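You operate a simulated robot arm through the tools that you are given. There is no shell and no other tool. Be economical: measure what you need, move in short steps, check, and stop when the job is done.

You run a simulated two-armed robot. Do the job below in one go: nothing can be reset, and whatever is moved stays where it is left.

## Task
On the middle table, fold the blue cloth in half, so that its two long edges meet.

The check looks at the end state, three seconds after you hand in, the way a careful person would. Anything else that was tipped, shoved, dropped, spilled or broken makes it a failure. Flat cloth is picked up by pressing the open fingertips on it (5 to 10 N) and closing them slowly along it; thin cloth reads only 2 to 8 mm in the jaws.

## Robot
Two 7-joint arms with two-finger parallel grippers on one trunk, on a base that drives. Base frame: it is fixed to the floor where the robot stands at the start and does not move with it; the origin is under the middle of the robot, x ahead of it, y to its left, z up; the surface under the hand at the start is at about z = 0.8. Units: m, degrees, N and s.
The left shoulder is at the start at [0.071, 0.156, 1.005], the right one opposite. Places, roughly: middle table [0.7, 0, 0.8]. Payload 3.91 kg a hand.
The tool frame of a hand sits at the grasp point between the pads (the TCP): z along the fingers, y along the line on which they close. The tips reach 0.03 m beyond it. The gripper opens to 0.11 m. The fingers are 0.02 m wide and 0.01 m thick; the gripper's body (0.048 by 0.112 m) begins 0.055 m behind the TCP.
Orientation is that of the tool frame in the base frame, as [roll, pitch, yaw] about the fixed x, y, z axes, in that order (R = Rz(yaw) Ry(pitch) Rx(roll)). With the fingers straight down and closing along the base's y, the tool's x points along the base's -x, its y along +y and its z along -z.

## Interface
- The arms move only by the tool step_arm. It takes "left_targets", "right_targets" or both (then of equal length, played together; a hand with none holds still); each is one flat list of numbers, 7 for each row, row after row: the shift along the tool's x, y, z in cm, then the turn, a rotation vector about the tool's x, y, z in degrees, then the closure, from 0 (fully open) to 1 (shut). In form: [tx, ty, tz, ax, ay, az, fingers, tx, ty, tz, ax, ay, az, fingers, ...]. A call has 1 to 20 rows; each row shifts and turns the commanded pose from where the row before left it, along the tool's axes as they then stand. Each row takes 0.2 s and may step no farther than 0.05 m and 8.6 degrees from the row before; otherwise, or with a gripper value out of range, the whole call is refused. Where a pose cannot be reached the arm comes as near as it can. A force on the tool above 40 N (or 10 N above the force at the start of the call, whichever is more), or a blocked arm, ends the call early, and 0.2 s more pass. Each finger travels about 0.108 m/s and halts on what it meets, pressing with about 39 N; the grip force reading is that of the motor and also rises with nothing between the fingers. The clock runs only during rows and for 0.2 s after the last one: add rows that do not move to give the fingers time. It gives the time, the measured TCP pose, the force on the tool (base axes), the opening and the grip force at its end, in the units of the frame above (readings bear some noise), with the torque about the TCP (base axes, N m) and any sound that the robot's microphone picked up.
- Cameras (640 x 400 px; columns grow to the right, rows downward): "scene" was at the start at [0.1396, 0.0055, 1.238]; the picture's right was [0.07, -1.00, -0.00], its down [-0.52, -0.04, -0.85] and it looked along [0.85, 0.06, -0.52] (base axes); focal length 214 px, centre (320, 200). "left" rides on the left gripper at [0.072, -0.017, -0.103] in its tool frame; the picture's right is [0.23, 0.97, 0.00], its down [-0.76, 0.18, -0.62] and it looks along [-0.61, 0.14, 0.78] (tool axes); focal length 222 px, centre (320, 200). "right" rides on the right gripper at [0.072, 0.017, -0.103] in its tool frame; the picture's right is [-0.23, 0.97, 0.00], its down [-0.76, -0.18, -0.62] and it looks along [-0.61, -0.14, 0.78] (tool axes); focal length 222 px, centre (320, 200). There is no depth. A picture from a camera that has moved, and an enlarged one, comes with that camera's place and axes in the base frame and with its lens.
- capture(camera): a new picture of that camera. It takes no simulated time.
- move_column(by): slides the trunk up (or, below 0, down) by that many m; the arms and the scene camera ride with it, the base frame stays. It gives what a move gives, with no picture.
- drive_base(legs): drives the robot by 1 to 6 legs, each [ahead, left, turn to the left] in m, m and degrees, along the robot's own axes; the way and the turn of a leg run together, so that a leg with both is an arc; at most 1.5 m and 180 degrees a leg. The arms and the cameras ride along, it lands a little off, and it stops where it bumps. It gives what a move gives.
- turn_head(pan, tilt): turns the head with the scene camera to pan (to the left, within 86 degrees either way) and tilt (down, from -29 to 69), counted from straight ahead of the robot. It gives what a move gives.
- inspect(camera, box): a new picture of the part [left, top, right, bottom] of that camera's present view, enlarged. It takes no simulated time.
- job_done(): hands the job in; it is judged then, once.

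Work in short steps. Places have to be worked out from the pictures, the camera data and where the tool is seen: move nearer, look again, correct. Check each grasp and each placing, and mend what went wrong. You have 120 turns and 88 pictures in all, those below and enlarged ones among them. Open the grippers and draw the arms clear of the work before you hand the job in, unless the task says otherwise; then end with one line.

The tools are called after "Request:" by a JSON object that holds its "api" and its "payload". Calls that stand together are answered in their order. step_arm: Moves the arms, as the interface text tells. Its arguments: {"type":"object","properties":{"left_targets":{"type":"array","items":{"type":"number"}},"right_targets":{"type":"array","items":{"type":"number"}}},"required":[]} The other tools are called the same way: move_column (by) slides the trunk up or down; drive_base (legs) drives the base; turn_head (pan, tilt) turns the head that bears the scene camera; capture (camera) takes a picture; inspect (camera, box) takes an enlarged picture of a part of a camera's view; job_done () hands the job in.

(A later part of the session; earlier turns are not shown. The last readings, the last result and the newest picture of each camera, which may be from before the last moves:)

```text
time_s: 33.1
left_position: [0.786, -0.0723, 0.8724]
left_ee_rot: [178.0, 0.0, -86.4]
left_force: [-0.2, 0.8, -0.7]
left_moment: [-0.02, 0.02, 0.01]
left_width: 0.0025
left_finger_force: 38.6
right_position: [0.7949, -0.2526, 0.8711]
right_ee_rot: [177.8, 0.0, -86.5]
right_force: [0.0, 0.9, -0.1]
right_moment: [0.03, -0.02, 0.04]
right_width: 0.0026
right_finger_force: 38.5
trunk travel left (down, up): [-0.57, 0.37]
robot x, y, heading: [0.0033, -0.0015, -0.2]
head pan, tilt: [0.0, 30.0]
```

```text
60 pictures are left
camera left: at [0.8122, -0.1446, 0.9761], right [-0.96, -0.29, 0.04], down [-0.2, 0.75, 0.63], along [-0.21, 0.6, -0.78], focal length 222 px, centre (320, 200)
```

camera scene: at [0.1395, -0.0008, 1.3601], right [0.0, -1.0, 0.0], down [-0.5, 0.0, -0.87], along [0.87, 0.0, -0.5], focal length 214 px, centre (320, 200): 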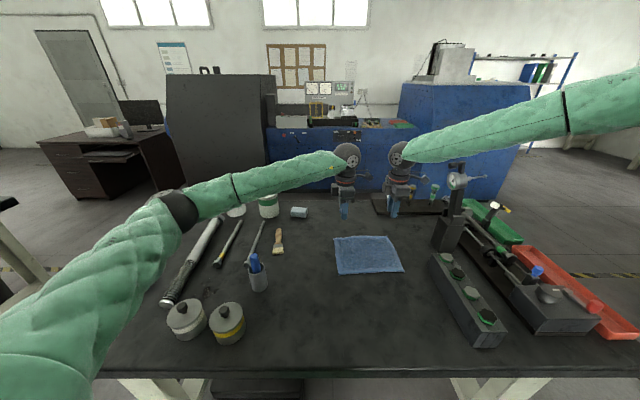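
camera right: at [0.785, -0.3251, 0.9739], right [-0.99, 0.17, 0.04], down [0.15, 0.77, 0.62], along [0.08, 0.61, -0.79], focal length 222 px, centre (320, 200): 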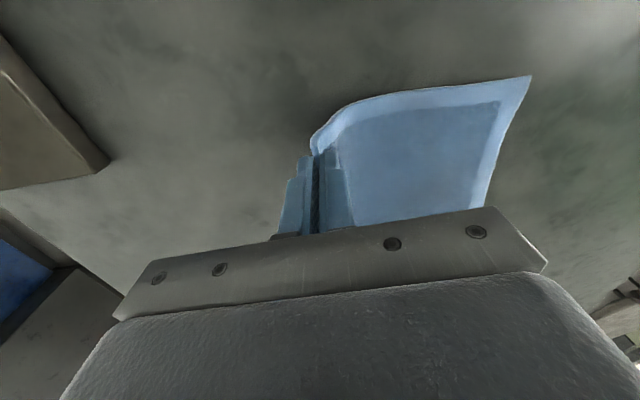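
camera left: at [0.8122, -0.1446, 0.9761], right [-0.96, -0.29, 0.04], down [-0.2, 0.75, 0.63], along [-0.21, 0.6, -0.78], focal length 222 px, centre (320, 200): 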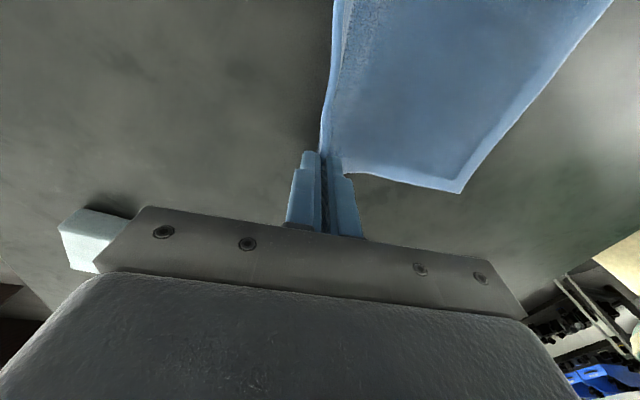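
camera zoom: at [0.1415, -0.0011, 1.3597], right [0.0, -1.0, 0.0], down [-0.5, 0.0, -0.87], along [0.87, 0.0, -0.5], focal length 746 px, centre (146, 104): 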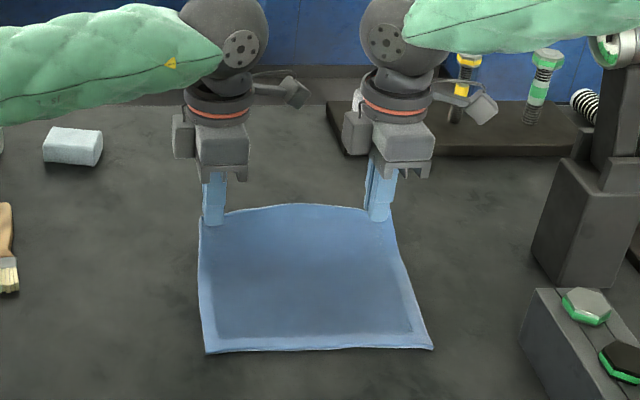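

Both corners hold; the near edge now lies at x≈0.639–0.646. Fold line should be about x 0.73. I arc up to above it, then start tilting the fingers forward (about 20°).

Request:
{"api": "step_arm", "payload": {"left_targets": [0, 0.8, -1.5, 0, 0, 0, 1, 0, 1.2, -1.3, 0, 0, 0, 1, 0, 1.5, -0.8, 0, 0, 0, 1, 0, 1.6, -0.4, 0, 0, 0, 1, 0, 1.2, 0, 0, 0, 0, 1, 0, 0.3, 0, 7, 0, 0, 1, 0, 0.3, 0, 7, 0, 0, 1, 0, 0.2, 0, 8, 0, 0, 1, 0, 0, 0, 0, 0, 0, 1], "right_targets": [0, 0.8, -1.5, 0, 0, 0, 1, 0, 1.2, -1.3, 0, 0, 0, 1, 0, 1.5, -0.8, 0, 0, 0, 1, 0, 1.6, -0.4, 0, 0, 0, 1, 0, 1.2, 0, 0, 0, 0, 1, 0, 0.3, 0, 7, 0, 0, 1, 0, 0.3, 0, 7, 0, 0, 1, 0, 0.2, 0, 8, 0, 0, 1, 0, 0, 0, 0, 0, 0, 1]}}

Request:
{"api": "inspect", "payload": {"camera": "scene", "box": [310, 170, 430, 285]}}

```text
time_s: 35.1
left_position: [0.7174, -0.0763, 0.912]
left_ee_rot: [-160.0, 0.0, -86.4]
left_force: [-0.5, -1.1, -0.4]
left_moment: [0.01, 0.07, 0.01]
left_width: 0.0025
left_finger_force: 39.3
right_position: [0.7246, -0.2563, 0.9146]
right_ee_rot: [-160.0, 0.1, -86.5]
right_force: [-0.2, 0.1, 0.7]
right_moment: [-0.01, 0.08, -0.03]
right_width: 0.0023
right_finger_force: 39.1
trunk travel left (down, up): [-0.57, 0.37]
robot x, y, heading: [0.0038, -0.0027, 0.1]
head pan, tilt: [0.0, 30.0]
```

```text
3.48 times, centred on (370, 228) of scene
camera zoom: at [0.1414, -0.0012, 1.3597], right [0.0, -1.0, 0.0], down [-0.5, 0.0, -0.87], along [0.87, 0.0, -0.5], focal length 746 px, centre (146, 104)
```

zoom: 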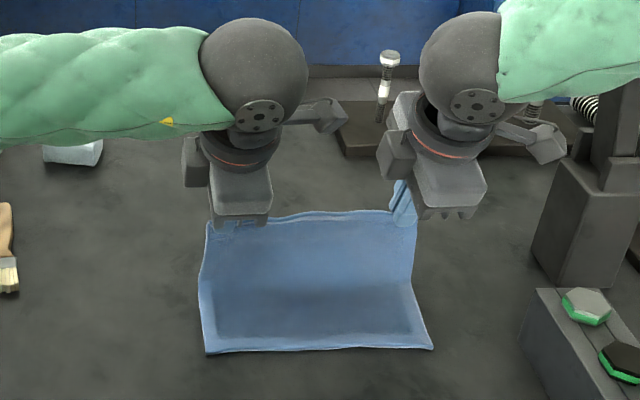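

The cloth stands up cleanly and the near edge has not moved. Next I carry over the fold line and tilt to 40°.

Request:
{"api": "step_arm", "payload": {"left_targets": [0, 1.5, 0.1, 0, 0, 0, 1, 0, 1.5, 0.3, 0, 0, 0, 1, 0, 1.5, 0.4, 0, 0, 0, 1, 0, 1.5, 0.6, 0, 0, 0, 1, 0, 1.3, 0.6, 0, 0, 0, 1, 0, 0, 0, 7, 0, 0, 1, 0, 0, 0, 7, 0, 0, 1, 0, 0, 0, 6, 0, 0, 1, 0, 0, 0, 0, 0, 0, 1], "right_targets": [0, 1.5, 0.1, 0, 0, 0, 1, 0, 1.5, 0.3, 0, 0, 0, 1, 0, 1.5, 0.4, 0, 0, 0, 1, 0, 1.5, 0.6, 0, 0, 0, 1, 0, 1.3, 0.6, 0, 0, 0, 1, 0, 0, 0, 7, 0, 0, 1, 0, 0, 0, 7, 0, 0, 1, 0, 0, 0, 6, 0, 0, 1, 0, 0, 0, 0, 0, 0, 1]}}

Request:
{"api": "inspect", "payload": {"camera": "scene", "box": [310, 170, 430, 285]}}

Request:
{"api": "capture", "payload": {"camera": "right"}}

Request:
{"api": "capture", "payload": {"camera": "left"}}

```text
time_s: 37.1
left_position: [0.6543, -0.0797, 0.8698]
left_ee_rot: [-140.0, 0.0, -86.5]
left_force: [0.8, -0.7, -0.3]
left_moment: [-0.02, 0.06, 0.0]
left_width: 0.0023
left_finger_force: 38.9
right_position: [0.6628, -0.2582, 0.8703]
right_ee_rot: [-140.0, -0.1, -86.4]
right_force: [0.7, 0.0, 0.4]
right_moment: [-0.05, 0.1, 0.01]
right_width: 0.0026
right_finger_force: 39.2
trunk travel left (down, up): [-0.57, 0.37]
robot x, y, heading: [-0.0009, -0.0002, -0.2]
head pan, tilt: [0.0, 30.0]
```

```text
3.48 times, centred on (370, 228) of scene
camera zoom: at [0.1406, -0.0006, 1.3599], right [0.0, -1.0, 0.0], down [-0.5, 0.0, -0.87], along [0.87, 0.0, -0.5], focal length 746 px, centre (146, 104)
```

zoom: 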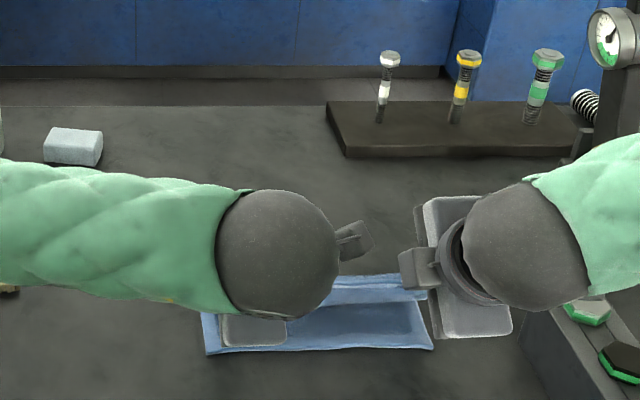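

```text
57 pictures are left
camera right: at [0.5879, -0.3361, 0.9378], right [-0.76, 0.18, -0.63], down [-0.31, 0.74, 0.59], along [0.57, 0.64, -0.51], focal length 222 px, centre (320, 200)
```

right: 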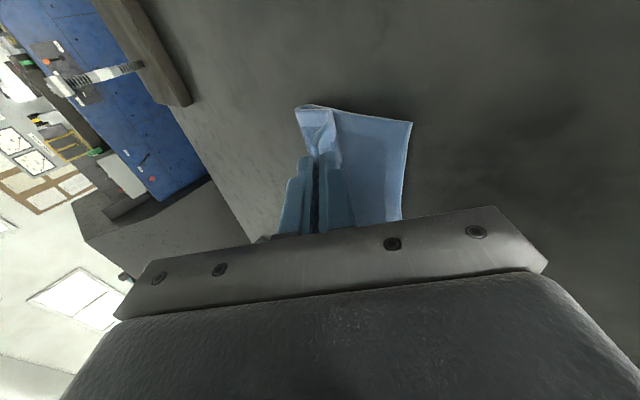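

```text
56 pictures are left
camera left: at [0.607, -0.1561, 0.9607], right [-0.73, -0.27, -0.63], down [-0.58, 0.73, 0.36], along [0.36, 0.63, -0.69], focal length 222 px, centre (320, 200)
```

left: 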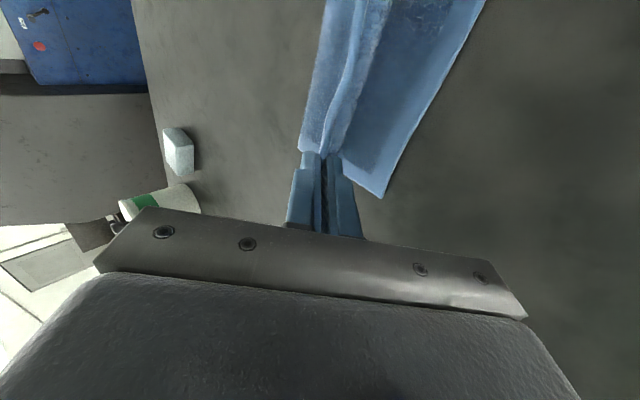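

Good: flipped over with the free edge in the jaws. Near edge at x≈0.638/0.643; I lower both tips to just above it.

Request:
{"api": "step_arm", "payload": {"left_targets": [0, 0.8, 0.2, 0, 0, 0, 1, 0, 0.8, 0.2, 0, 0, 0, 1, 0, 0.8, 0.2, 0, 0, 0, 1, 0, 0.8, 0.25, 0, 0, 0, 1, 0, 0.75, 0.27, 0, 0, 0, 1, 0, 0, 0, 0, 0, 0, 1], "right_targets": [0, 0.86, 0.17, 0, 0, 0, 1, 0, 0.85, 0.17, 0, 0, 0, 1, 0, 0.85, 0.17, 0, 0, 0, 1, 0, 0.85, 0.17, 0, 0, 0, 1, 0, 0.85, 0.19, 0, 0, 0, 1, 0, 0, 0, 0, 0, 0, 1]}}

Request:
{"api": "capture", "payload": {"camera": "right"}}

Request:
{"api": "capture", "payload": {"camera": "left"}}

```text
time_s: 38.5
left_position: [0.6314, -0.0823, 0.8353]
left_ee_rot: [-140.0, 0.1, -86.4]
left_force: [-0.6, -0.3, 0.0]
left_moment: [0.0, 0.05, -0.02]
left_width: 0.0026
left_finger_force: 38.9
right_position: [0.6354, -0.2614, 0.835]
right_ee_rot: [-140.0, 0.0, -86.5]
right_force: [0.8, 0.4, 0.2]
right_moment: [0.0, 0.09, -0.01]
right_width: 0.0027
right_finger_force: 38.5
trunk travel left (down, up): [-0.57, 0.37]
robot x, y, heading: [-0.0003, -0.0018, 0.3]
head pan, tilt: [0.0, 30.0]
```

```text
55 pictures are left
camera right: at [0.5598, -0.3379, 0.9031], right [-0.76, 0.18, -0.63], down [-0.31, 0.74, 0.59], along [0.57, 0.64, -0.51], focal length 222 px, centre (320, 200)
```

right: 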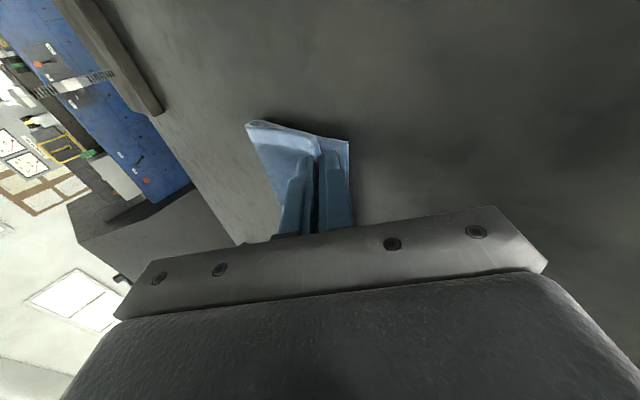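

```text
54 pictures are left
camera left: at [0.583, -0.1581, 0.9264], right [-0.73, -0.27, -0.63], down [-0.58, 0.73, 0.36], along [0.35, 0.63, -0.69], focal length 222 px, centre (320, 200)
```

left: 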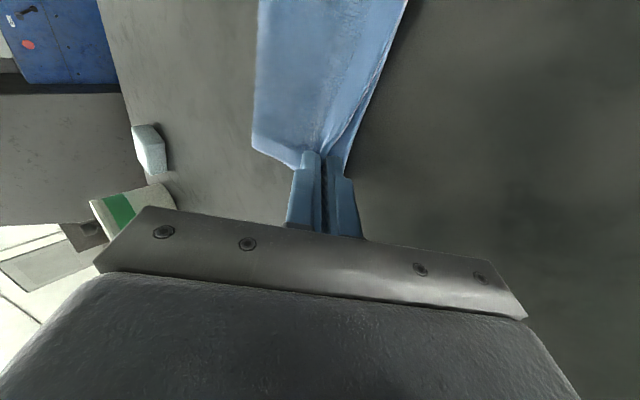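

The edge is over the near edge with nothing pressing. I lower 2 mm, open the jaws about 1 cm, then withdraw along the tool axis.

Request:
{"api": "step_arm", "payload": {"left_targets": [0, 0.13, 0.15, 0, 0, 0, 1, 0, 0, 0, 0, 0, 0, 1, 0, 0, 0, 0, 0, 0, 0.95, 0, -0.2, 0, 0, 0, 0, 0.9, 0, -0.2, -0.2, 0, 0, 0, 0.88, 0, 0, 0, 0, 0, 0, 0.88], "right_targets": [0, 0.13, 0.15, 0, 0, 0, 1, 0, 0, 0, 0, 0, 0, 1, 0, 0, 0, 0, 0, 0, 0.95, 0, -0.2, 0, 0, 0, 0, 0.9, 0, -0.2, -0.2, 0, 0, 0, 0.88, 0, 0, 0, 0, 0, 0, 0.88]}}

Request:
{"api": "inspect", "payload": {"camera": "right", "box": [200, 80, 440, 230]}}

Request:
{"api": "inspect", "payload": {"camera": "left", "box": [200, 80, 440, 230]}}

```text
time_s: 39.9
left_position: [0.6336, -0.0806, 0.8373]
left_ee_rot: [-140.0, 0.0, -86.3]
left_force: [-0.6, 0.3, 0.4]
left_moment: [0.0, -0.02, -0.01]
left_width: 0.0129
left_finger_force: 0.1
right_position: [0.6367, -0.2601, 0.8373]
right_ee_rot: [-140.0, 0.0, -86.5]
right_force: [0.9, -0.7, 1.7]
right_moment: [-0.01, -0.04, -0.02]
right_width: 0.0123
right_finger_force: 0.1
trunk travel left (down, up): [-0.57, 0.37]
robot x, y, heading: [0.0016, 0.0005, 0.1]
head pan, tilt: [0.0, 30.0]
```

```text
2.67 times, centred on (320, 155) of right
camera zoom: at [0.5612, -0.3377, 0.9044], right [-0.76, 0.18, -0.63], down [-0.31, 0.74, 0.59], along [0.57, 0.64, -0.51], focal length 592 px, centre (320, 320)
```

zoom: 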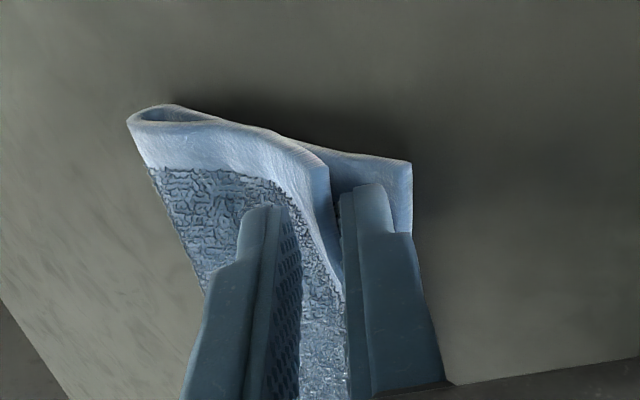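

```text
2.67 times, centred on (320, 155) of left
camera zoom: at [0.5854, -0.1574, 0.9291], right [-0.73, -0.27, -0.63], down [-0.58, 0.73, 0.36], along [0.35, 0.63, -0.69], focal length 592 px, centre (320, 320)
```

zoom: 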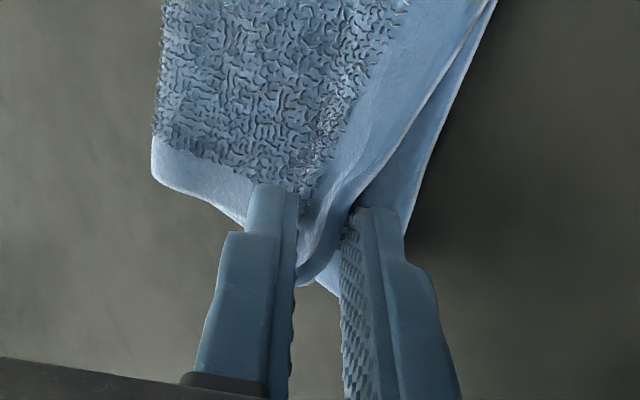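

The edge lies freely between the open jaws, close above the near edge. I withdraw back and up.

Request:
{"api": "step_arm", "payload": {"left_targets": [0, 0, -0.8, 0, 0, 0, 0.88, 0, 0, -0.8, 0, 0, 0, 0.88, 0, 0, -1.5, 0, 0, 0, 0.88, 0, 0, -2, 0, 0, 0, 0.88, 0, 0, -2, 0, 0, 0, 0.88, 0, 0, 0, 0, 0, 0, 0.88], "right_targets": [0, 0, -0.8, 0, 0, 0, 0.88, 0, 0, -0.8, 0, 0, 0, 0.88, 0, 0, -1.5, 0, 0, 0, 0.88, 0, 0, -2, 0, 0, 0, 0.88, 0, 0, -2, 0, 0, 0, 0.88, 0, 0, 0, 0, 0, 0, 0.88]}}

Request:
{"api": "capture", "payload": {"camera": "right"}}

Request:
{"api": "capture", "payload": {"camera": "left"}}

Request:
{"api": "inspect", "payload": {"camera": "scene", "box": [310, 170, 430, 285]}}

```text
time_s: 41.3
left_position: [0.5886, -0.0857, 0.8923]
left_ee_rot: [-140.1, 0.0, -86.4]
left_force: [-0.6, 0.1, -0.6]
left_moment: [-0.02, -0.01, 0.02]
left_width: 0.013
left_finger_force: 0.0
right_position: [0.591, -0.2625, 0.8917]
right_ee_rot: [-140.1, 0.0, -86.5]
right_force: [0.5, -0.1, 0.4]
right_moment: [0.02, -0.02, 0.02]
right_width: 0.0131
right_finger_force: 0.0
trunk travel left (down, up): [-0.57, 0.37]
robot x, y, heading: [-0.0045, -0.0025, 0.2]
head pan, tilt: [0.0, 30.0]
```

```text
51 pictures are left
camera right: at [0.5164, -0.3404, 0.9593], right [-0.76, 0.18, -0.63], down [-0.31, 0.74, 0.59], along [0.57, 0.64, -0.51], focal length 222 px, centre (320, 200)
```

right: 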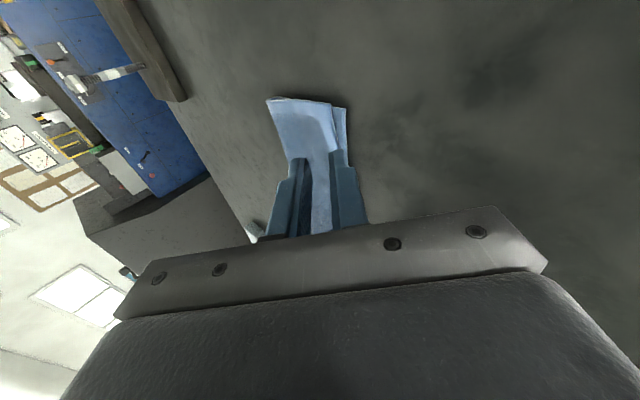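

```text
50 pictures are left
camera left: at [0.5406, -0.1617, 0.9835], right [-0.73, -0.27, -0.63], down [-0.58, 0.73, 0.36], along [0.35, 0.63, -0.69], focal length 222 px, centre (320, 200)
```

left: 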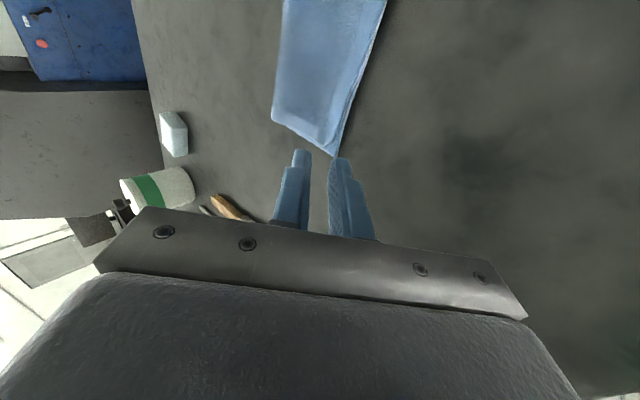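

```text
3.48 times, centred on (370, 228) of scene
camera zoom: at [0.1413, -0.0011, 1.3597], right [0.0, -1.0, 0.0], down [-0.5, 0.0, -0.87], along [0.87, 0.0, -0.5], focal length 746 px, centre (146, 104)
```

zoom: 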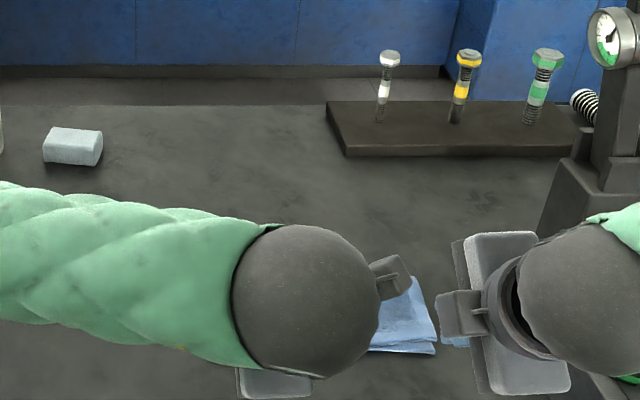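

Left corner matches nicely; the right seems about 1 cm short. I lift the hands 15 cm and part the left sideways for a full view.

Request:
{"api": "step_arm", "payload": {"left_targets": [0, -1.93, -2.3, 0, 0, 0, 0.88, 0, -1.93, -2.3, 0, 0, 0, 0.88, 0, -1.93, -2.3, 0, 0, 0, 0.88, 0, -1.93, -2.3, 0, 0, 0, 0.88, 0, -1.93, -2.3, 0, 0, 0, 0.88, -4, 0, 0, 0, 0, 0, 0.88, -4, 0, 0, 0, 0, 0, 0.88, -4, 0, 0, 0, 0, 0, 0.88, 0, 0, 0, 0, 0, 0, 0.88], "right_targets": [0, -1.93, -2.3, 0, 0, 0, 0.88, 0, -1.93, -2.3, 0, 0, 0, 0.88, 0, -1.93, -2.3, 0, 0, 0, 0.88, 0, -1.93, -2.3, 0, 0, 0, 0.88, 0, -1.93, -2.3, 0, 0, 0, 0.88, 4, 0, 0, 0, 0, 0, 0.88, 4, 0, 0, 0, 0, 0, 0.88, 0, 0, 0, 0, 0, 0, 0.88, 0, 0, 0, 0, 0, 0, 0.88]}}

Request:
{"api": "capture", "payload": {"camera": "scene"}}

Request:
{"api": "capture", "payload": {"camera": "right"}}

```text
time_s: 43.3
left_position: [0.5786, 0.0351, 1.041]
left_ee_rot: [-140.0, 0.1, -86.3]
left_force: [-0.7, -0.2, 0.1]
left_moment: [0.04, 0.02, 0.04]
left_width: 0.0132
left_finger_force: 0.2
right_position: [0.5981, -0.3479, 1.0404]
right_ee_rot: [-139.9, 0.1, -86.5]
right_force: [-0.3, 0.1, -0.4]
right_moment: [0.04, -0.02, 0.02]
right_width: 0.013
right_finger_force: 0.0
trunk travel left (down, up): [-0.57, 0.37]
robot x, y, heading: [0.0008, -0.0026, -0.1]
head pan, tilt: [0.0, 30.0]
```

```text
48 pictures are left
camera scene: at [0.1404, -0.0033, 1.3599], right [0.0, -1.0, 0.0], down [-0.5, 0.0, -0.87], along [0.87, 0.0, -0.5], focal length 214 px, centre (320, 200)
```

scene: 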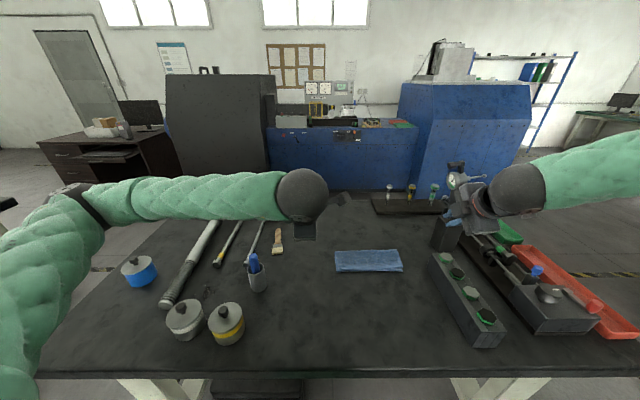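

```text
47 pictures are left
camera right: at [0.5226, -0.4246, 1.109], right [-0.76, 0.18, -0.63], down [-0.31, 0.74, 0.59], along [0.57, 0.64, -0.51], focal length 222 px, centre (320, 200)
```

right: 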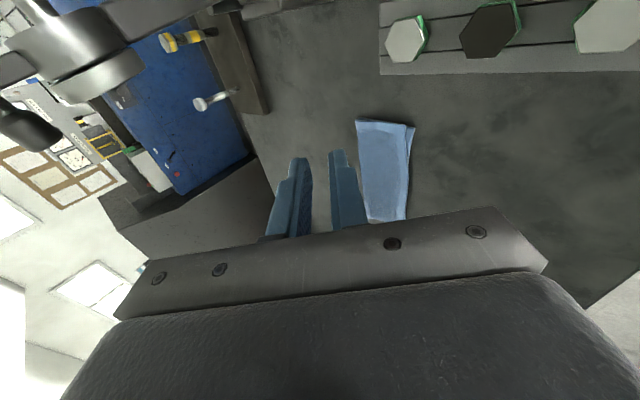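

Request:
{"api": "inspect", "payload": {"camera": "scene", "box": [325, 237, 415, 285]}}

Request:
{"api": "inspect", "payload": {"camera": "right", "box": [330, 110, 440, 230]}}

```text
7.11 times, centred on (370, 261) of scene
camera zoom: at [0.1404, -0.0033, 1.3599], right [0.0, -1.0, 0.0], down [-0.5, 0.0, -0.87], along [0.87, 0.0, -0.5], focal length 1525 px, centre (-36, -234)
```

zoom: 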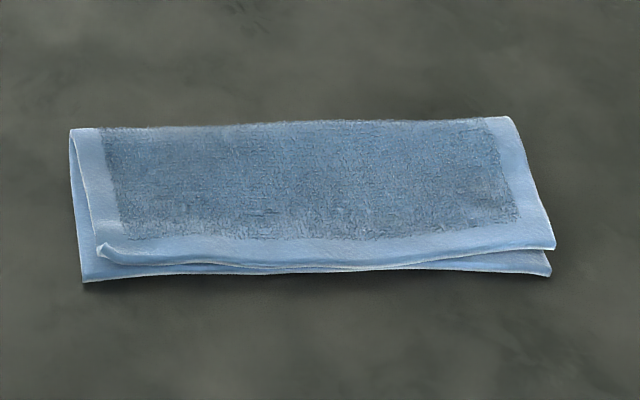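

```text
3.33 times, centred on (385, 170) of right
camera zoom: at [0.5226, -0.4246, 1.109], right [-0.76, 0.18, -0.63], down [-0.31, 0.74, 0.59], along [0.57, 0.64, -0.51], focal length 740 px, centre (103, 300)
```

zoom: 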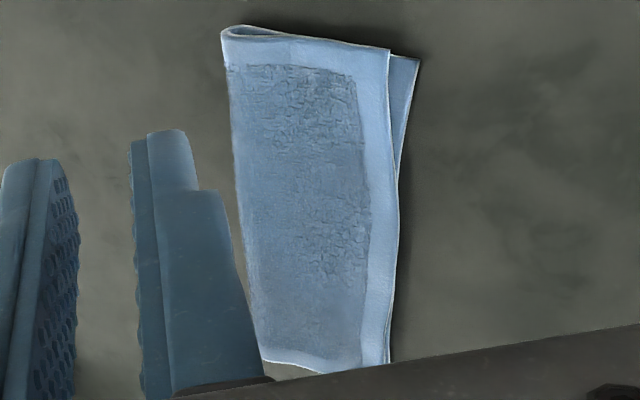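

The fold is nearly right: the edges meet in the middle, but the two upper corners are about 8–9 mm short where the pinches curled them. I'll press the corners gently with closed fingers and stroke them out; first I move just above them.

Request:
{"api": "step_arm", "payload": {"left_targets": [1.94, 1.3, 2.85, 0, 0, 0, 1, 1.94, 1.3, 2.85, 0, 0, 0, 1, 1.94, 1.3, 2.85, 0, 0, 0, 1, 1.94, 1.3, 2.85, 0, 0, 0, 1, 1.94, 1.3, 2.85, 0, 0, 0, 1, 1.94, 1.3, 2.85, 0, 0, 0, 1, 0, 0, 0, 0, 0, 0, 1], "right_targets": [-1.38, 1.32, 2.82, 0, 0, 0, 1, -1.38, 1.32, 2.82, 0, 0, 0, 1, -1.38, 1.32, 2.82, 0, 0, 0, 1, -1.38, 1.32, 2.82, 0, 0, 0, 1, -1.38, 1.32, 2.82, 0, 0, 0, 1, -1.38, 1.32, 2.82, 0, 0, 0, 1, 0, 0, 0, 0, 0, 0, 1]}}

Request:
{"api": "inspect", "payload": {"camera": "right", "box": [200, 80, 440, 230]}}

Request:
{"api": "inspect", "payload": {"camera": "left", "box": [200, 80, 440, 230]}}

```text
time_s: 44.9
left_position: [0.6374, -0.0789, 0.8597]
left_ee_rot: [-140.0, 0.0, -86.3]
left_force: [-0.1, -0.1, 0.5]
left_moment: [0.01, 0.0, -0.03]
left_width: 0.0
left_finger_force: 38.1
right_position: [0.6383, -0.2594, 0.8631]
right_ee_rot: [-139.9, 0.0, -86.5]
right_force: [-0.3, 0.1, 0.7]
right_moment: [-0.01, 0.0, -0.02]
right_width: 0.0
right_finger_force: 37.7
trunk travel left (down, up): [-0.57, 0.37]
robot x, y, heading: [0.0005, 0.0025, 0.0]
head pan, tilt: [0.0, 30.0]
```

```text
2.67 times, centred on (320, 155) of right
camera zoom: at [0.5632, -0.3347, 0.931], right [-0.76, 0.18, -0.63], down [-0.31, 0.74, 0.59], along [0.57, 0.64, -0.51], focal length 592 px, centre (320, 320)
```

zoom: 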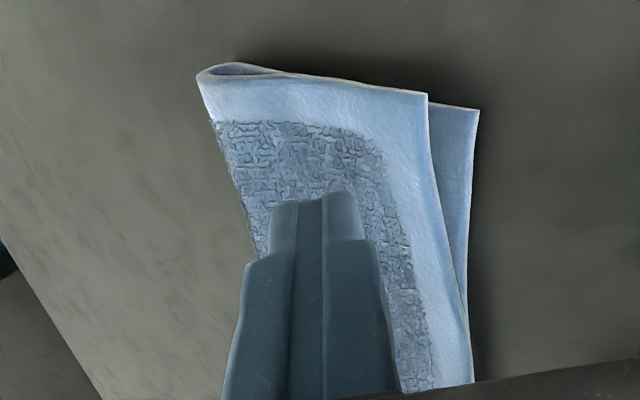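

```text
2.67 times, centred on (320, 155) of left
camera zoom: at [0.5891, -0.1548, 0.9513], right [-0.73, -0.27, -0.63], down [-0.58, 0.73, 0.36], along [0.36, 0.63, -0.69], focal length 592 px, centre (320, 320)
```

zoom: 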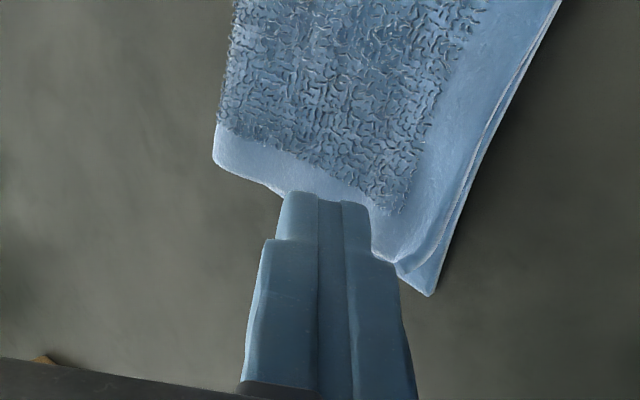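

The right corner gap is ~1 cm, the left is smaller. I lower 1.6 cm toward the top layer.

Request:
{"api": "step_arm", "payload": {"left_targets": [0, 0.5, 0.6, 0, 0, 0, 1, 0, 0.5, 0.6, 0, 0, 0, 1, 0, 0, 0, 0, 0, 0, 1], "right_targets": [0, 0.6, 0.7, 0, 0, 0, 1, 0, 0.6, 0.7, 0, 0, 0, 1, 0, 0, 0, 0, 0, 0, 1]}}

```text
time_s: 45.7
left_position: [0.6363, -0.0772, 0.8453]
left_ee_rot: [-140.0, 0.0, -86.4]
left_force: [-0.4, 1.0, -0.4]
left_moment: [-0.02, 0.01, -0.03]
left_width: 0.0
left_finger_force: 37.9
right_position: [0.6386, -0.2587, 0.8431]
right_ee_rot: [-139.9, 0.0, -86.5]
right_force: [-0.1, -0.6, -0.5]
right_moment: [0.03, -0.01, -0.01]
right_width: 0.0002
right_finger_force: 37.3
trunk travel left (down, up): [-0.57, 0.37]
robot x, y, heading: [0.0003, 0.0026, 0.1]
head pan, tilt: [0.0, 30.0]
```

Still free; down another 6 mm in small steps.

Request:
{"api": "step_arm", "payload": {"left_targets": [0, 0.19, 0.23, 0, 0, 0, 1, 0, 0.19, 0.23, 0, 0, 0, 1, 0, 0, 0, 0, 0, 0, 1], "right_targets": [0, 0.19, 0.23, 0, 0, 0, 1, 0, 0.19, 0.23, 0, 0, 0, 1, 0, 0, 0, 0, 0, 0, 1]}}

```text
time_s: 46.5
left_position: [0.6378, -0.0769, 0.8389]
left_ee_rot: [-139.9, 0.0, -86.4]
left_force: [-0.4, 0.2, 0.7]
left_moment: [-0.02, -0.04, 0.03]
left_width: 0.0001
left_finger_force: 37.7
right_position: [0.6394, -0.259, 0.8373]
right_ee_rot: [-140.1, 0.0, -86.5]
right_force: [0.0, -0.4, 0.7]
right_moment: [0.02, -0.03, 0.02]
right_width: 0.0
right_finger_force: 37.7
trunk travel left (down, up): [-0.57, 0.37]
robot x, y, heading: [-0.0058, 0.0006, -0.3]
head pan, tilt: [0.0, 30.0]
```

Barely touching; 3 mm further.

Request:
{"api": "step_arm", "payload": {"left_targets": [0, 0.1, 0.12, 0, 0, 0, 1, 0, 0.1, 0.12, 0, 0, 0, 1, 0, 0, 0, 0, 0, 0, 1], "right_targets": [0, 0.1, 0.12, 0, 0, 0, 1, 0, 0.1, 0.12, 0, 0, 0, 1, 0, 0, 0, 0, 0, 0, 1]}}

```text
time_s: 47.3
left_position: [0.637, -0.0774, 0.8363]
left_ee_rot: [-140.0, 0.0, -86.4]
left_force: [-0.5, -0.7, 0.3]
left_moment: [0.0, -0.04, 0.01]
left_width: 0.0
left_finger_force: 37.5
right_position: [0.6391, -0.2577, 0.8346]
right_ee_rot: [-140.0, -0.1, -86.5]
right_force: [-0.6, 0.0, 3.3]
right_moment: [-0.03, -0.02, -0.06]
right_width: 0.0003
right_finger_force: 37.6
trunk travel left (down, up): [-0.57, 0.37]
robot x, y, heading: [0.0008, 0.001, -0.2]
head pan, tilt: [0.0, 30.0]
```

Right presses 3 N, left about to touch. I press the left 2 mm more, then stroke toward the robot: right 10 mm, left 6 mm.

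Request:
{"api": "step_arm", "payload": {"left_targets": [0, 0.13, 0.16, 0, 0, 0, 1, 0, 0.15, -0.13, 0, 0, 0, 1, 0, 0.15, -0.13, 0, 0, 0, 1, 0, 0.15, -0.13, 0, 0, 0, 1, 0, 0, 0, 0, 0, 0, 1], "right_targets": [0, 0, 0, 0, 0, 0, 1, 0, 0.26, -0.21, 0, 0, 0, 1, 0, 0.26, -0.21, 0, 0, 0, 1, 0, 0.26, -0.21, 0, 0, 0, 1, 0, 0, 0, 0, 0, 0, 1]}}

Request:
{"api": "inspect", "payload": {"camera": "right", "box": [200, 80, 440, 230]}}

Request:
{"api": "inspect", "payload": {"camera": "left", "box": [200, 80, 440, 230]}}

```text
time_s: 48.5
left_position: [0.6315, -0.0779, 0.8349]
left_ee_rot: [-139.9, 0.0, -86.5]
left_force: [1.2, 0.3, 4.0]
left_moment: [0.01, -0.08, 0.03]
left_width: 0.0
left_finger_force: 37.4
right_position: [0.6295, -0.2578, 0.8346]
right_ee_rot: [-140.1, 0.1, -86.5]
right_force: [0.1, 1.0, 3.6]
right_moment: [0.04, -0.1, 0.02]
right_width: 0.0
right_finger_force: 37.8
trunk travel left (down, up): [-0.57, 0.37]
robot x, y, heading: [-0.0007, -0.0047, 0.0]
head pan, tilt: [0.0, 30.0]
```

```text
2.67 times, centred on (320, 155) of right
camera zoom: at [0.5542, -0.3352, 0.9021], right [-0.76, 0.18, -0.63], down [-0.31, 0.74, 0.59], along [0.57, 0.64, -0.51], focal length 592 px, centre (320, 320)
```

zoom: 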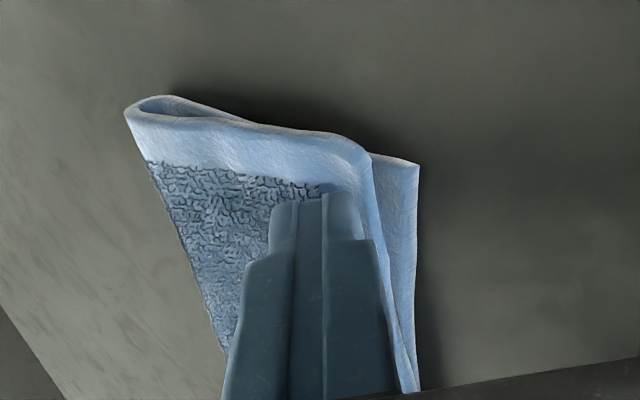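

```text
2.67 times, centred on (320, 155) of left
camera zoom: at [0.5837, -0.1539, 0.9259], right [-0.73, -0.27, -0.63], down [-0.58, 0.73, 0.36], along [0.36, 0.63, -0.69], focal length 592 px, centre (320, 320)
```

zoom: 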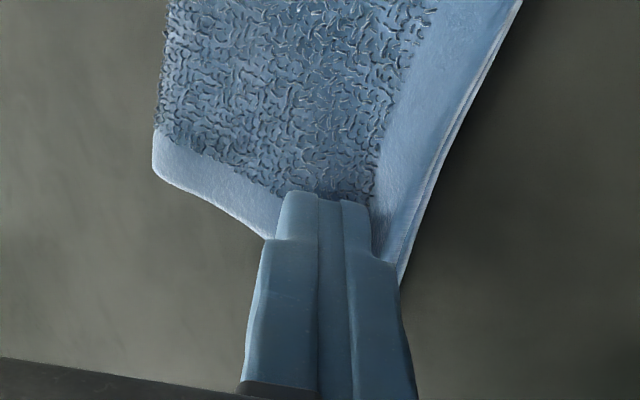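

Left corner now meets. On the right the bottom layer moved along as well. I lift straight up 2 cm and view both.

Request:
{"api": "step_arm", "payload": {"left_targets": [0, -0.5, -0.6, 0, 0, 0, 1, 0, -1.5, -1.8, 0, 0, 0, 1, 0, -1.9, -2.3, 0, 0, 0, 1, 0, -1.9, -2.3, 0, 0, 0, 1, -4, -1.9, -2.3, 0, 0, 0, 1, -4, 0, 0, 0, 0, 0, 1, -4, 0, 0, 0, 0, 0, 1, 0, 0, 0, 0, 0, 0, 1], "right_targets": [0, -0.5, -0.6, 0, 0, 0, 1, 0, -1.5, -1.8, 0, 0, 0, 1, 0, -1.9, -2.3, 0, 0, 0, 1, 0, -1.9, -2.3, 0, 0, 0, 1, 4, -1.9, -2.3, 0, 0, 0, 1, 4, 0, 0, 0, 0, 0, 1, 0, 0, 0, 0, 0, 0, 1, 0, 0, 0, 0, 0, 0, 1]}}

Request:
{"api": "inspect", "payload": {"camera": "scene", "box": [325, 237, 415, 285]}}

Request:
{"api": "inspect", "payload": {"camera": "right", "box": [330, 110, 440, 230]}}

```text
time_s: 50.3
left_position: [0.6246, 0.039, 0.955]
left_ee_rot: [-140.0, 0.2, -86.4]
left_force: [1.3, -1.2, -0.6]
left_moment: [0.0, -0.01, -0.02]
left_width: 0.0003
left_finger_force: 37.9
right_position: [0.6334, -0.3436, 0.9555]
right_ee_rot: [-140.0, 0.1, -86.5]
right_force: [0.5, 0.0, -0.4]
right_moment: [0.05, -0.03, -0.02]
right_width: 0.0002
right_finger_force: 37.9
trunk travel left (down, up): [-0.57, 0.37]
robot x, y, heading: [0.0009, -0.0024, -0.1]
head pan, tilt: [0.0, 30.0]
```

```text
7.11 times, centred on (370, 261) of scene
camera zoom: at [0.1408, -0.0032, 1.3598], right [0.0, -1.0, 0.0], down [-0.5, 0.0, -0.87], along [0.87, 0.0, -0.5], focal length 1525 px, centre (-36, -234)
```

zoom: 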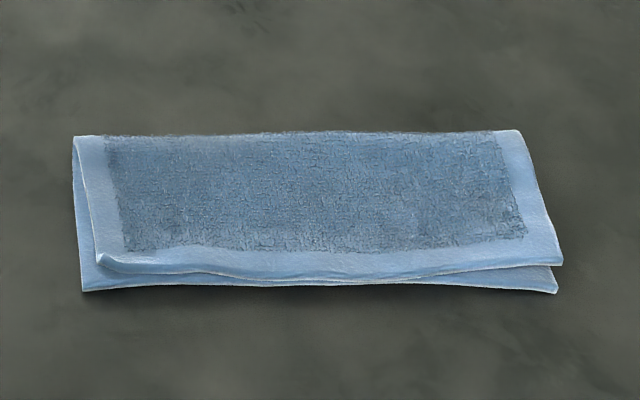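

```text
3.33 times, centred on (385, 170) of right
camera zoom: at [0.5579, -0.419, 1.0227], right [-0.76, 0.18, -0.63], down [-0.31, 0.74, 0.59], along [0.57, 0.64, -0.51], focal length 740 px, centre (103, 300)
```

zoom: 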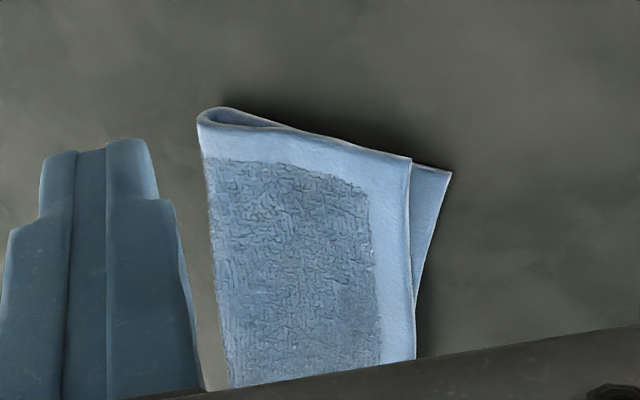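

Both layers moved together; the corners are still about 8 mm open because the crease is puffy. I'll press the crease flat at both ends, which pushes the upper layer outward.

Request:
{"api": "step_arm", "payload": {"left_targets": [2.38, 0.44, 2.37, 0, 0, 0, 1, 2.38, 0.44, 2.37, 0, 0, 0, 1, 2.38, 0.44, 2.37, 0, 0, 0, 1, 2.38, 0.44, 2.37, 0, 0, 0, 1, 2.38, 0.44, 2.37, 0, 0, 0, 1, 0, 0, 0, 0, 0, 0, 1], "right_targets": [-1.53, 0.37, 2.44, 0, 0, 0, 1, -1.53, 0.37, 2.44, 0, 0, 0, 1, -1.53, 0.37, 2.44, 0, 0, 0, 1, -1.53, 0.37, 2.44, 0, 0, 0, 1, -1.53, 0.37, 2.44, 0, 0, 0, 1, 0, 0, 0, 0, 0, 0, 1]}}

Request:
{"api": "inspect", "payload": {"camera": "right", "box": [200, 80, 440, 230]}}

Request:
{"api": "inspect", "payload": {"camera": "left", "box": [200, 80, 440, 230]}}

```text
time_s: 51.7
left_position: [0.6901, -0.0737, 0.8519]
left_ee_rot: [-140.0, 0.1, -86.5]
left_force: [-0.2, 0.1, -0.4]
left_moment: [0.0, 0.01, 0.01]
left_width: 0.0
left_finger_force: 37.8
right_position: [0.6923, -0.259, 0.8514]
right_ee_rot: [-140.0, 0.0, -86.6]
right_force: [-0.2, 1.6, 0.0]
right_moment: [0.0, -0.01, 0.02]
right_width: 0.0001
right_finger_force: 37.6
trunk travel left (down, up): [-0.57, 0.37]
robot x, y, heading: [-0.0003, 0.0039, 0.2]
head pan, tilt: [0.0, 30.0]
```

```text
2.67 times, centred on (320, 155) of right
camera zoom: at [0.6169, -0.336, 0.9178], right [-0.76, 0.18, -0.63], down [-0.31, 0.74, 0.59], along [0.57, 0.64, -0.51], focal length 592 px, centre (320, 320)
```

zoom: 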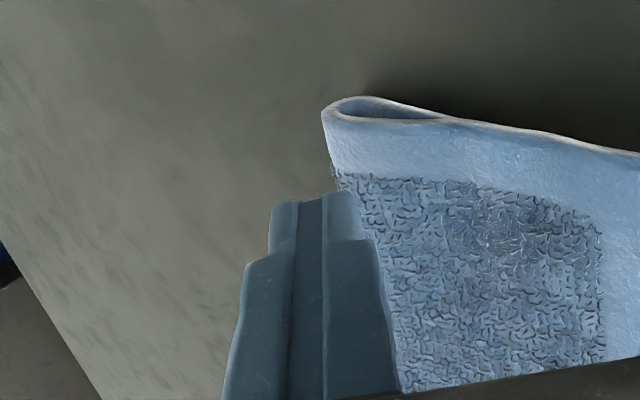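

```text
2.67 times, centred on (320, 155) of left
camera zoom: at [0.6428, -0.1495, 0.9424], right [-0.73, -0.27, -0.63], down [-0.58, 0.73, 0.36], along [0.36, 0.63, -0.69], focal length 592 px, centre (320, 320)
```

zoom: 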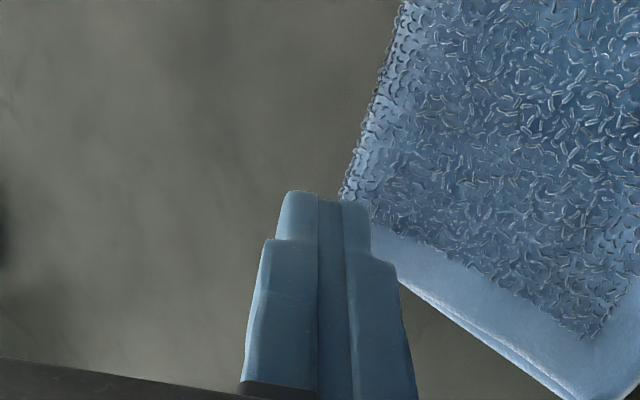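

Tips sit right at the fold line; I shift 12 mm inward and lower 15 mm.

Request:
{"api": "step_arm", "payload": {"left_targets": [0, 0.92, -0.77, 0, 0, 0, 1, 0, 0.48, 0.58, 0, 0, 0, 1, 0, 0.48, 0.57, 0, 0, 0, 1, 0, 0, 0, 0, 0, 0, 1], "right_targets": [0, 0.92, -0.77, 0, 0, 0, 1, 0, 0.48, 0.58, 0, 0, 0, 1, 0, 0.48, 0.57, 0, 0, 0, 1, 0, 0, 0, 0, 0, 0, 1]}}

```text
time_s: 52.7
left_position: [0.6775, -0.0751, 0.8379]
left_ee_rot: [-139.8, -0.1, -86.4]
left_force: [0.0, 0.7, -0.7]
left_moment: [0.02, -0.04, 0.03]
left_width: 0.0
left_finger_force: 38.2
right_position: [0.681, -0.2607, 0.8371]
right_ee_rot: [-140.0, 0.0, -86.5]
right_force: [-0.2, 0.3, 1.3]
right_moment: [0.0, 0.02, 0.03]
right_width: 0.0002
right_finger_force: 37.6
trunk travel left (down, up): [-0.57, 0.37]
robot x, y, heading: [0.0053, 0.0023, 0.0]
head pan, tilt: [0.0, 30.0]
```

Now press a further 5 mm, in small steps.

Request:
{"api": "step_arm", "payload": {"left_targets": [0, 0.1, 0.12, 0, 0, 0, 1, 0, 0.1, 0.12, 0, 0, 0, 1, 0, 0.1, 0.11, 0, 0, 0, 1, 0, 0, 0, 0, 0, 0, 1], "right_targets": [0, 0.1, 0.12, 0, 0, 0, 1, 0, 0.1, 0.12, 0, 0, 0, 1, 0, 0.07, 0.08, 0, 0, 0, 1, 0, 0, 0, 0, 0, 0, 1]}}

Request:
{"api": "inspect", "payload": {"camera": "right", "box": [200, 60, 480, 235]}}

```text
time_s: 53.7
left_position: [0.6754, -0.0753, 0.8357]
left_ee_rot: [-139.7, 0.0, -86.4]
left_force: [0.2, -0.4, 1.9]
left_moment: [0.03, -0.04, 0.0]
left_width: 0.0
left_finger_force: 37.7
right_position: [0.6776, -0.26, 0.8337]
right_ee_rot: [-139.6, -0.1, -86.5]
right_force: [2.0, -0.7, 7.6]
right_moment: [0.0, -0.13, 0.0]
right_width: 0.0
right_finger_force: 37.8
trunk travel left (down, up): [-0.57, 0.37]
robot x, y, heading: [0.0003, -0.0013, 0.0]
head pan, tilt: [0.0, 30.0]
```

```text
2.29 times, centred on (340, 148) of right
camera zoom: at [0.6029, -0.3371, 0.9009], right [-0.76, 0.18, -0.63], down [-0.31, 0.74, 0.59], along [0.58, 0.64, -0.5], focal length 508 px, centre (274, 320)
```

zoom: 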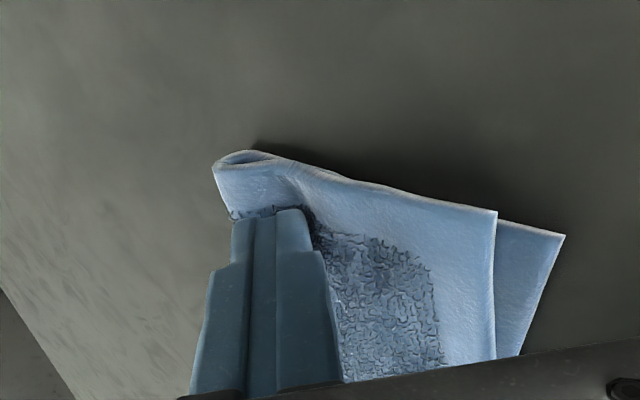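

Pressed (right 7.6 N, left 2 N). I lift away and look at the outcome from above.

Request:
{"api": "step_arm", "payload": {"left_targets": [0, -0.6, -0.7, 0, 0, 0, 1, 0, -1.9, -2.3, 0, 0, 0, 1, 0, -1.9, -2.3, 0, 0, 0, 1, 0, -1.9, -2.3, 0, 0, 0, 1, -4, -1.9, -2.3, 0, 0, 0, 1, -4, 0, 0, 0, 0, 0, 1, -4, 0, 0, 0, 0, 0, 1, 0, 0, 0, 0, 0, 0, 1], "right_targets": [0, -0.6, -0.7, 0, 0, 0, 1, 0, -1.9, -2.3, 0, 0, 0, 1, 0, -1.9, -2.3, 0, 0, 0, 1, 0, -1.9, -2.3, 0, 0, 0, 1, 3, -1.9, -2.3, 0, 0, 0, 1, 3, 0, 0, 0, 0, 0, 1, 0, 0, 0, 0, 0, 0, 1, 0, 0, 0, 0, 0, 0, 1]}}

Request:
{"api": "inspect", "payload": {"camera": "scene", "box": [325, 237, 415, 285]}}

```text
time_s: 55.5
left_position: [0.6709, 0.0447, 0.959]
left_ee_rot: [-140.1, 0.1, -86.4]
left_force: [1.2, -0.3, -0.7]
left_moment: [0.02, 0.02, 0.0]
left_width: 0.0003
left_finger_force: 38.0
right_position: [0.6836, -0.3201, 0.9566]
right_ee_rot: [-140.1, 0.1, -86.6]
right_force: [0.2, 0.2, -1.0]
right_moment: [0.02, 0.03, -0.01]
right_width: 0.0002
right_finger_force: 38.1
trunk travel left (down, up): [-0.57, 0.37]
robot x, y, heading: [0.0, -0.0016, -0.2]
head pan, tilt: [0.0, 30.0]
```

```text
7.11 times, centred on (370, 261) of scene
camera zoom: at [0.1411, -0.003, 1.3598], right [0.0, -1.0, 0.0], down [-0.5, 0.0, -0.87], along [0.87, 0.0, -0.5], focal length 1525 px, centre (-36, -234)
```

zoom: 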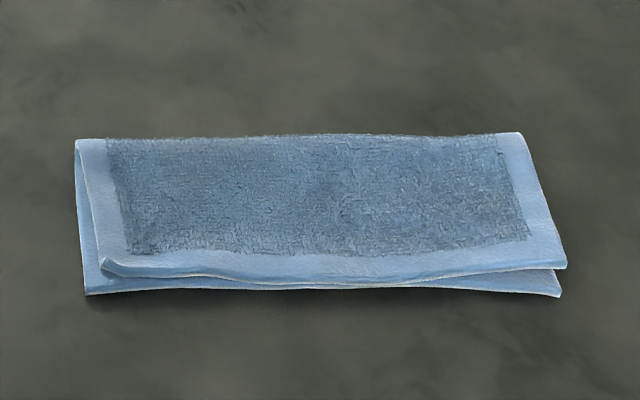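

Corners of the upper layer are still ~11 mm short. I'll use the reliable method: pinch only the top layer at each corner with vertical fingers, shift it 11 mm, and spread it open again. First set the hands upright over the corners.

Request:
{"api": "step_arm", "payload": {"left_targets": [0, 0, 0, -8, 0, 0, 0.855, 0, 0, 0, -8, 0, 0, 0.855, 0, 0, 0, -8, 0, 0, 0.855, 0, 0, 0, -8, 0, 0, 0.855, 0, 0, 0, -8, 0, 0, 0.855, 0, 0, 0, 0, 0, 3.6, 0.855, 4, 0.5, 1, 0, 0, 0, 0.855, 4, 0.5, 1, 0, 0, 0, 0.855, 4, 0.5, 2, 0, 0, 0, 0.855, 1, 0, 3, 0, 0, 0, 0.855, 0, 0, 2.5, 0, 0, 0, 0.855, 0, 0, 0, 0, 0, 0, 0.855], "right_targets": [0, 0, 0, -8, 0, 0, 0.855, 0, 0, 0, -8, 0, 0, 0.855, 0, 0, 0, -8, 0, 0, 0.855, 0, 0, 0, -8, 0, 0, 0.855, 0, 0, 0, -8, 0, 0, 0.855, 0, 0, 0, 0, 0, 3.6, 0.855, -2, 1, 1, 0, 0, 0, 0.855, -2, 1, 1, 0, 0, 0, 0.855, -1.8, 0.8, 2, 0, 0, 0, 0.855, 0, 0, 3, 0, 0, 0, 0.855, 0, 0, 2.5, 0, 0, 0, 0.855, 0, 0, 0, 0, 0, 0, 0.855]}}

Request:
{"api": "capture", "payload": {"camera": "left"}}

Request:
{"api": "capture", "payload": {"camera": "right"}}

Request:
{"api": "inspect", "payload": {"camera": "scene", "box": [310, 190, 430, 285]}}

```text
time_s: 58.1
left_position: [0.654, -0.0835, 0.8627]
left_ee_rot: [180.0, 0.0, -90.0]
left_force: [0.6, 0.3, 0.3]
left_moment: [-0.02, 0.03, 0.03]
left_width: 0.016
left_finger_force: 0.0
right_position: [0.6566, -0.2612, 0.8647]
right_ee_rot: [-180.0, 0.1, -90.1]
right_force: [0.0, 0.0, -0.8]
right_moment: [0.01, -0.02, -0.02]
right_width: 0.0158
right_finger_force: 0.0
trunk travel left (down, up): [-0.57, 0.37]
robot x, y, heading: [0.0022, 0.0028, -0.2]
head pan, tilt: [0.0, 30.0]
```

```text
34 pictures are left
camera left: at [0.6725, -0.1574, 0.9678], right [-0.97, -0.23, 0.0], down [-0.18, 0.76, 0.62], along [-0.14, 0.61, -0.78], focal length 222 px, centre (320, 200)
```

left: 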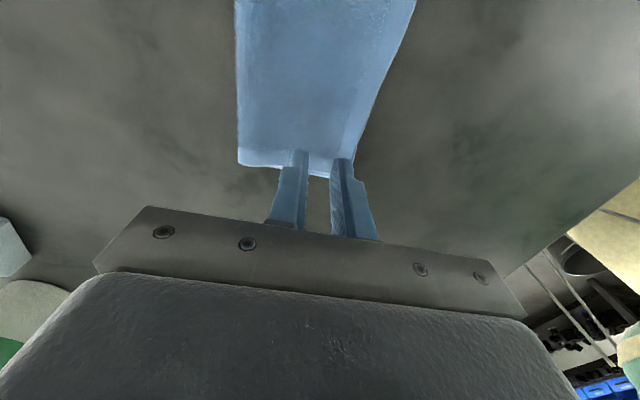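

```text
33 pictures are left
camera right: at [0.638, -0.3331, 0.9665], right [-0.97, 0.23, 0.0], down [0.18, 0.76, 0.62], along [0.14, 0.61, -0.78], focal length 222 px, centre (320, 200)
```

right: 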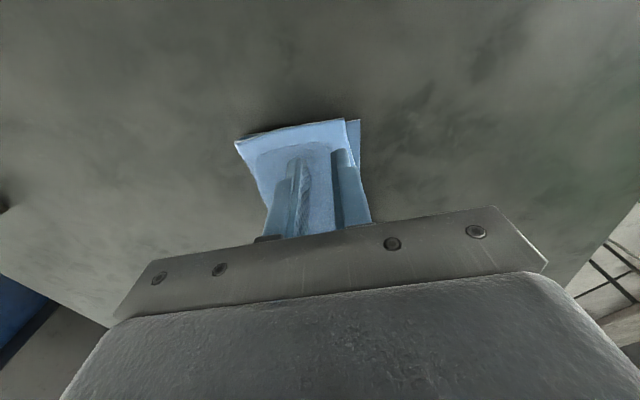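

```text
4.21 times, centred on (370, 238) of scene
camera zoom: at [0.1401, -0.0012, 1.36], right [0.0, -1.0, 0.0], down [-0.5, 0.0, -0.87], along [0.87, 0.0, -0.5], focal length 903 px, centre (110, 42)
```

zoom: 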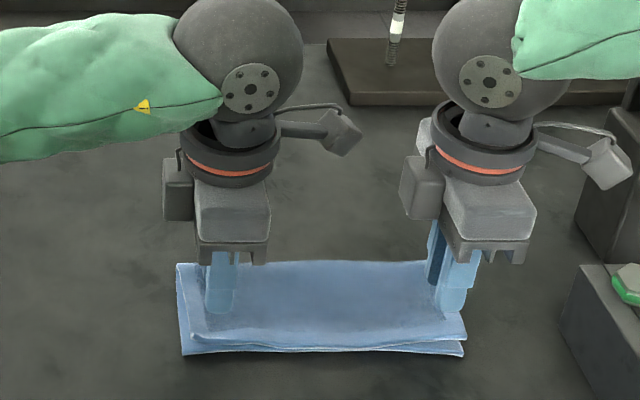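

Right gap ≈1 cm confirmed. Hands are over the top layer; I descend toward it.

Request:
{"api": "step_arm", "payload": {"left_targets": [0, 0, 1, 0, 0, 0, 0.855, 0, 0, 0.8, 0, 0, 0, 0.855, 0, 0, 0.4, 0, 0, 0, 0.855, 0, 0, 0, 0, 0, 0, 0.855], "right_targets": [0, 0, 1, 0, 0, 0, 0.855, 0, 0, 1, 0, 0, 0, 0.855, 0, 0, 0.4, 0, 0, 0, 0.855, 0, 0, 0, 0, 0, 0, 0.855]}}

```text
time_s: 59.1
left_position: [0.6542, -0.0833, 0.8413]
left_ee_rot: [179.9, 0.0, -89.9]
left_force: [1.0, -1.1, 0.2]
left_moment: [0.01, -0.03, 0.0]
left_width: 0.0161
left_finger_force: 0.0
right_position: [0.6567, -0.2612, 0.8398]
right_ee_rot: [-180.0, 0.0, -90.2]
right_force: [-0.2, 0.3, 0.0]
right_moment: [-0.01, -0.04, -0.02]
right_width: 0.0159
right_finger_force: 0.0
trunk travel left (down, up): [-0.57, 0.37]
robot x, y, heading: [0.0022, -0.0003, 0.4]
head pan, tilt: [0.0, 30.0]
```

No contact yet; 4 mm more in 2 mm steps.

Request:
{"api": "step_arm", "payload": {"left_targets": [0, 0, 0.2, 0, 0, 0, 0.855, 0, 0, 0.2, 0, 0, 0, 0.855, 0, 0, 0, 0, 0, 0, 0.855], "right_targets": [0, 0, 0.2, 0, 0, 0, 0.855, 0, 0, 0.15, 0, 0, 0, 0.855, 0, 0, 0, 0, 0, 0, 0.855]}}

```text
time_s: 59.9
left_position: [0.654, -0.0841, 0.838]
left_ee_rot: [179.9, 0.0, -90.0]
left_force: [0.1, -0.8, 2.5]
left_moment: [0.0, 0.02, 0.0]
left_width: 0.0155
left_finger_force: 0.0
right_position: [0.6567, -0.2615, 0.8364]
right_ee_rot: [-179.9, 0.0, -90.2]
right_force: [0.6, 1.7, 4.8]
right_moment: [0.01, -0.02, -0.03]
right_width: 0.016
right_finger_force: 0.0
trunk travel left (down, up): [-0.57, 0.37]
robot x, y, heading: [-0.0015, 0.0014, 0.0]
head pan, tilt: [0.0, 30.0]
```

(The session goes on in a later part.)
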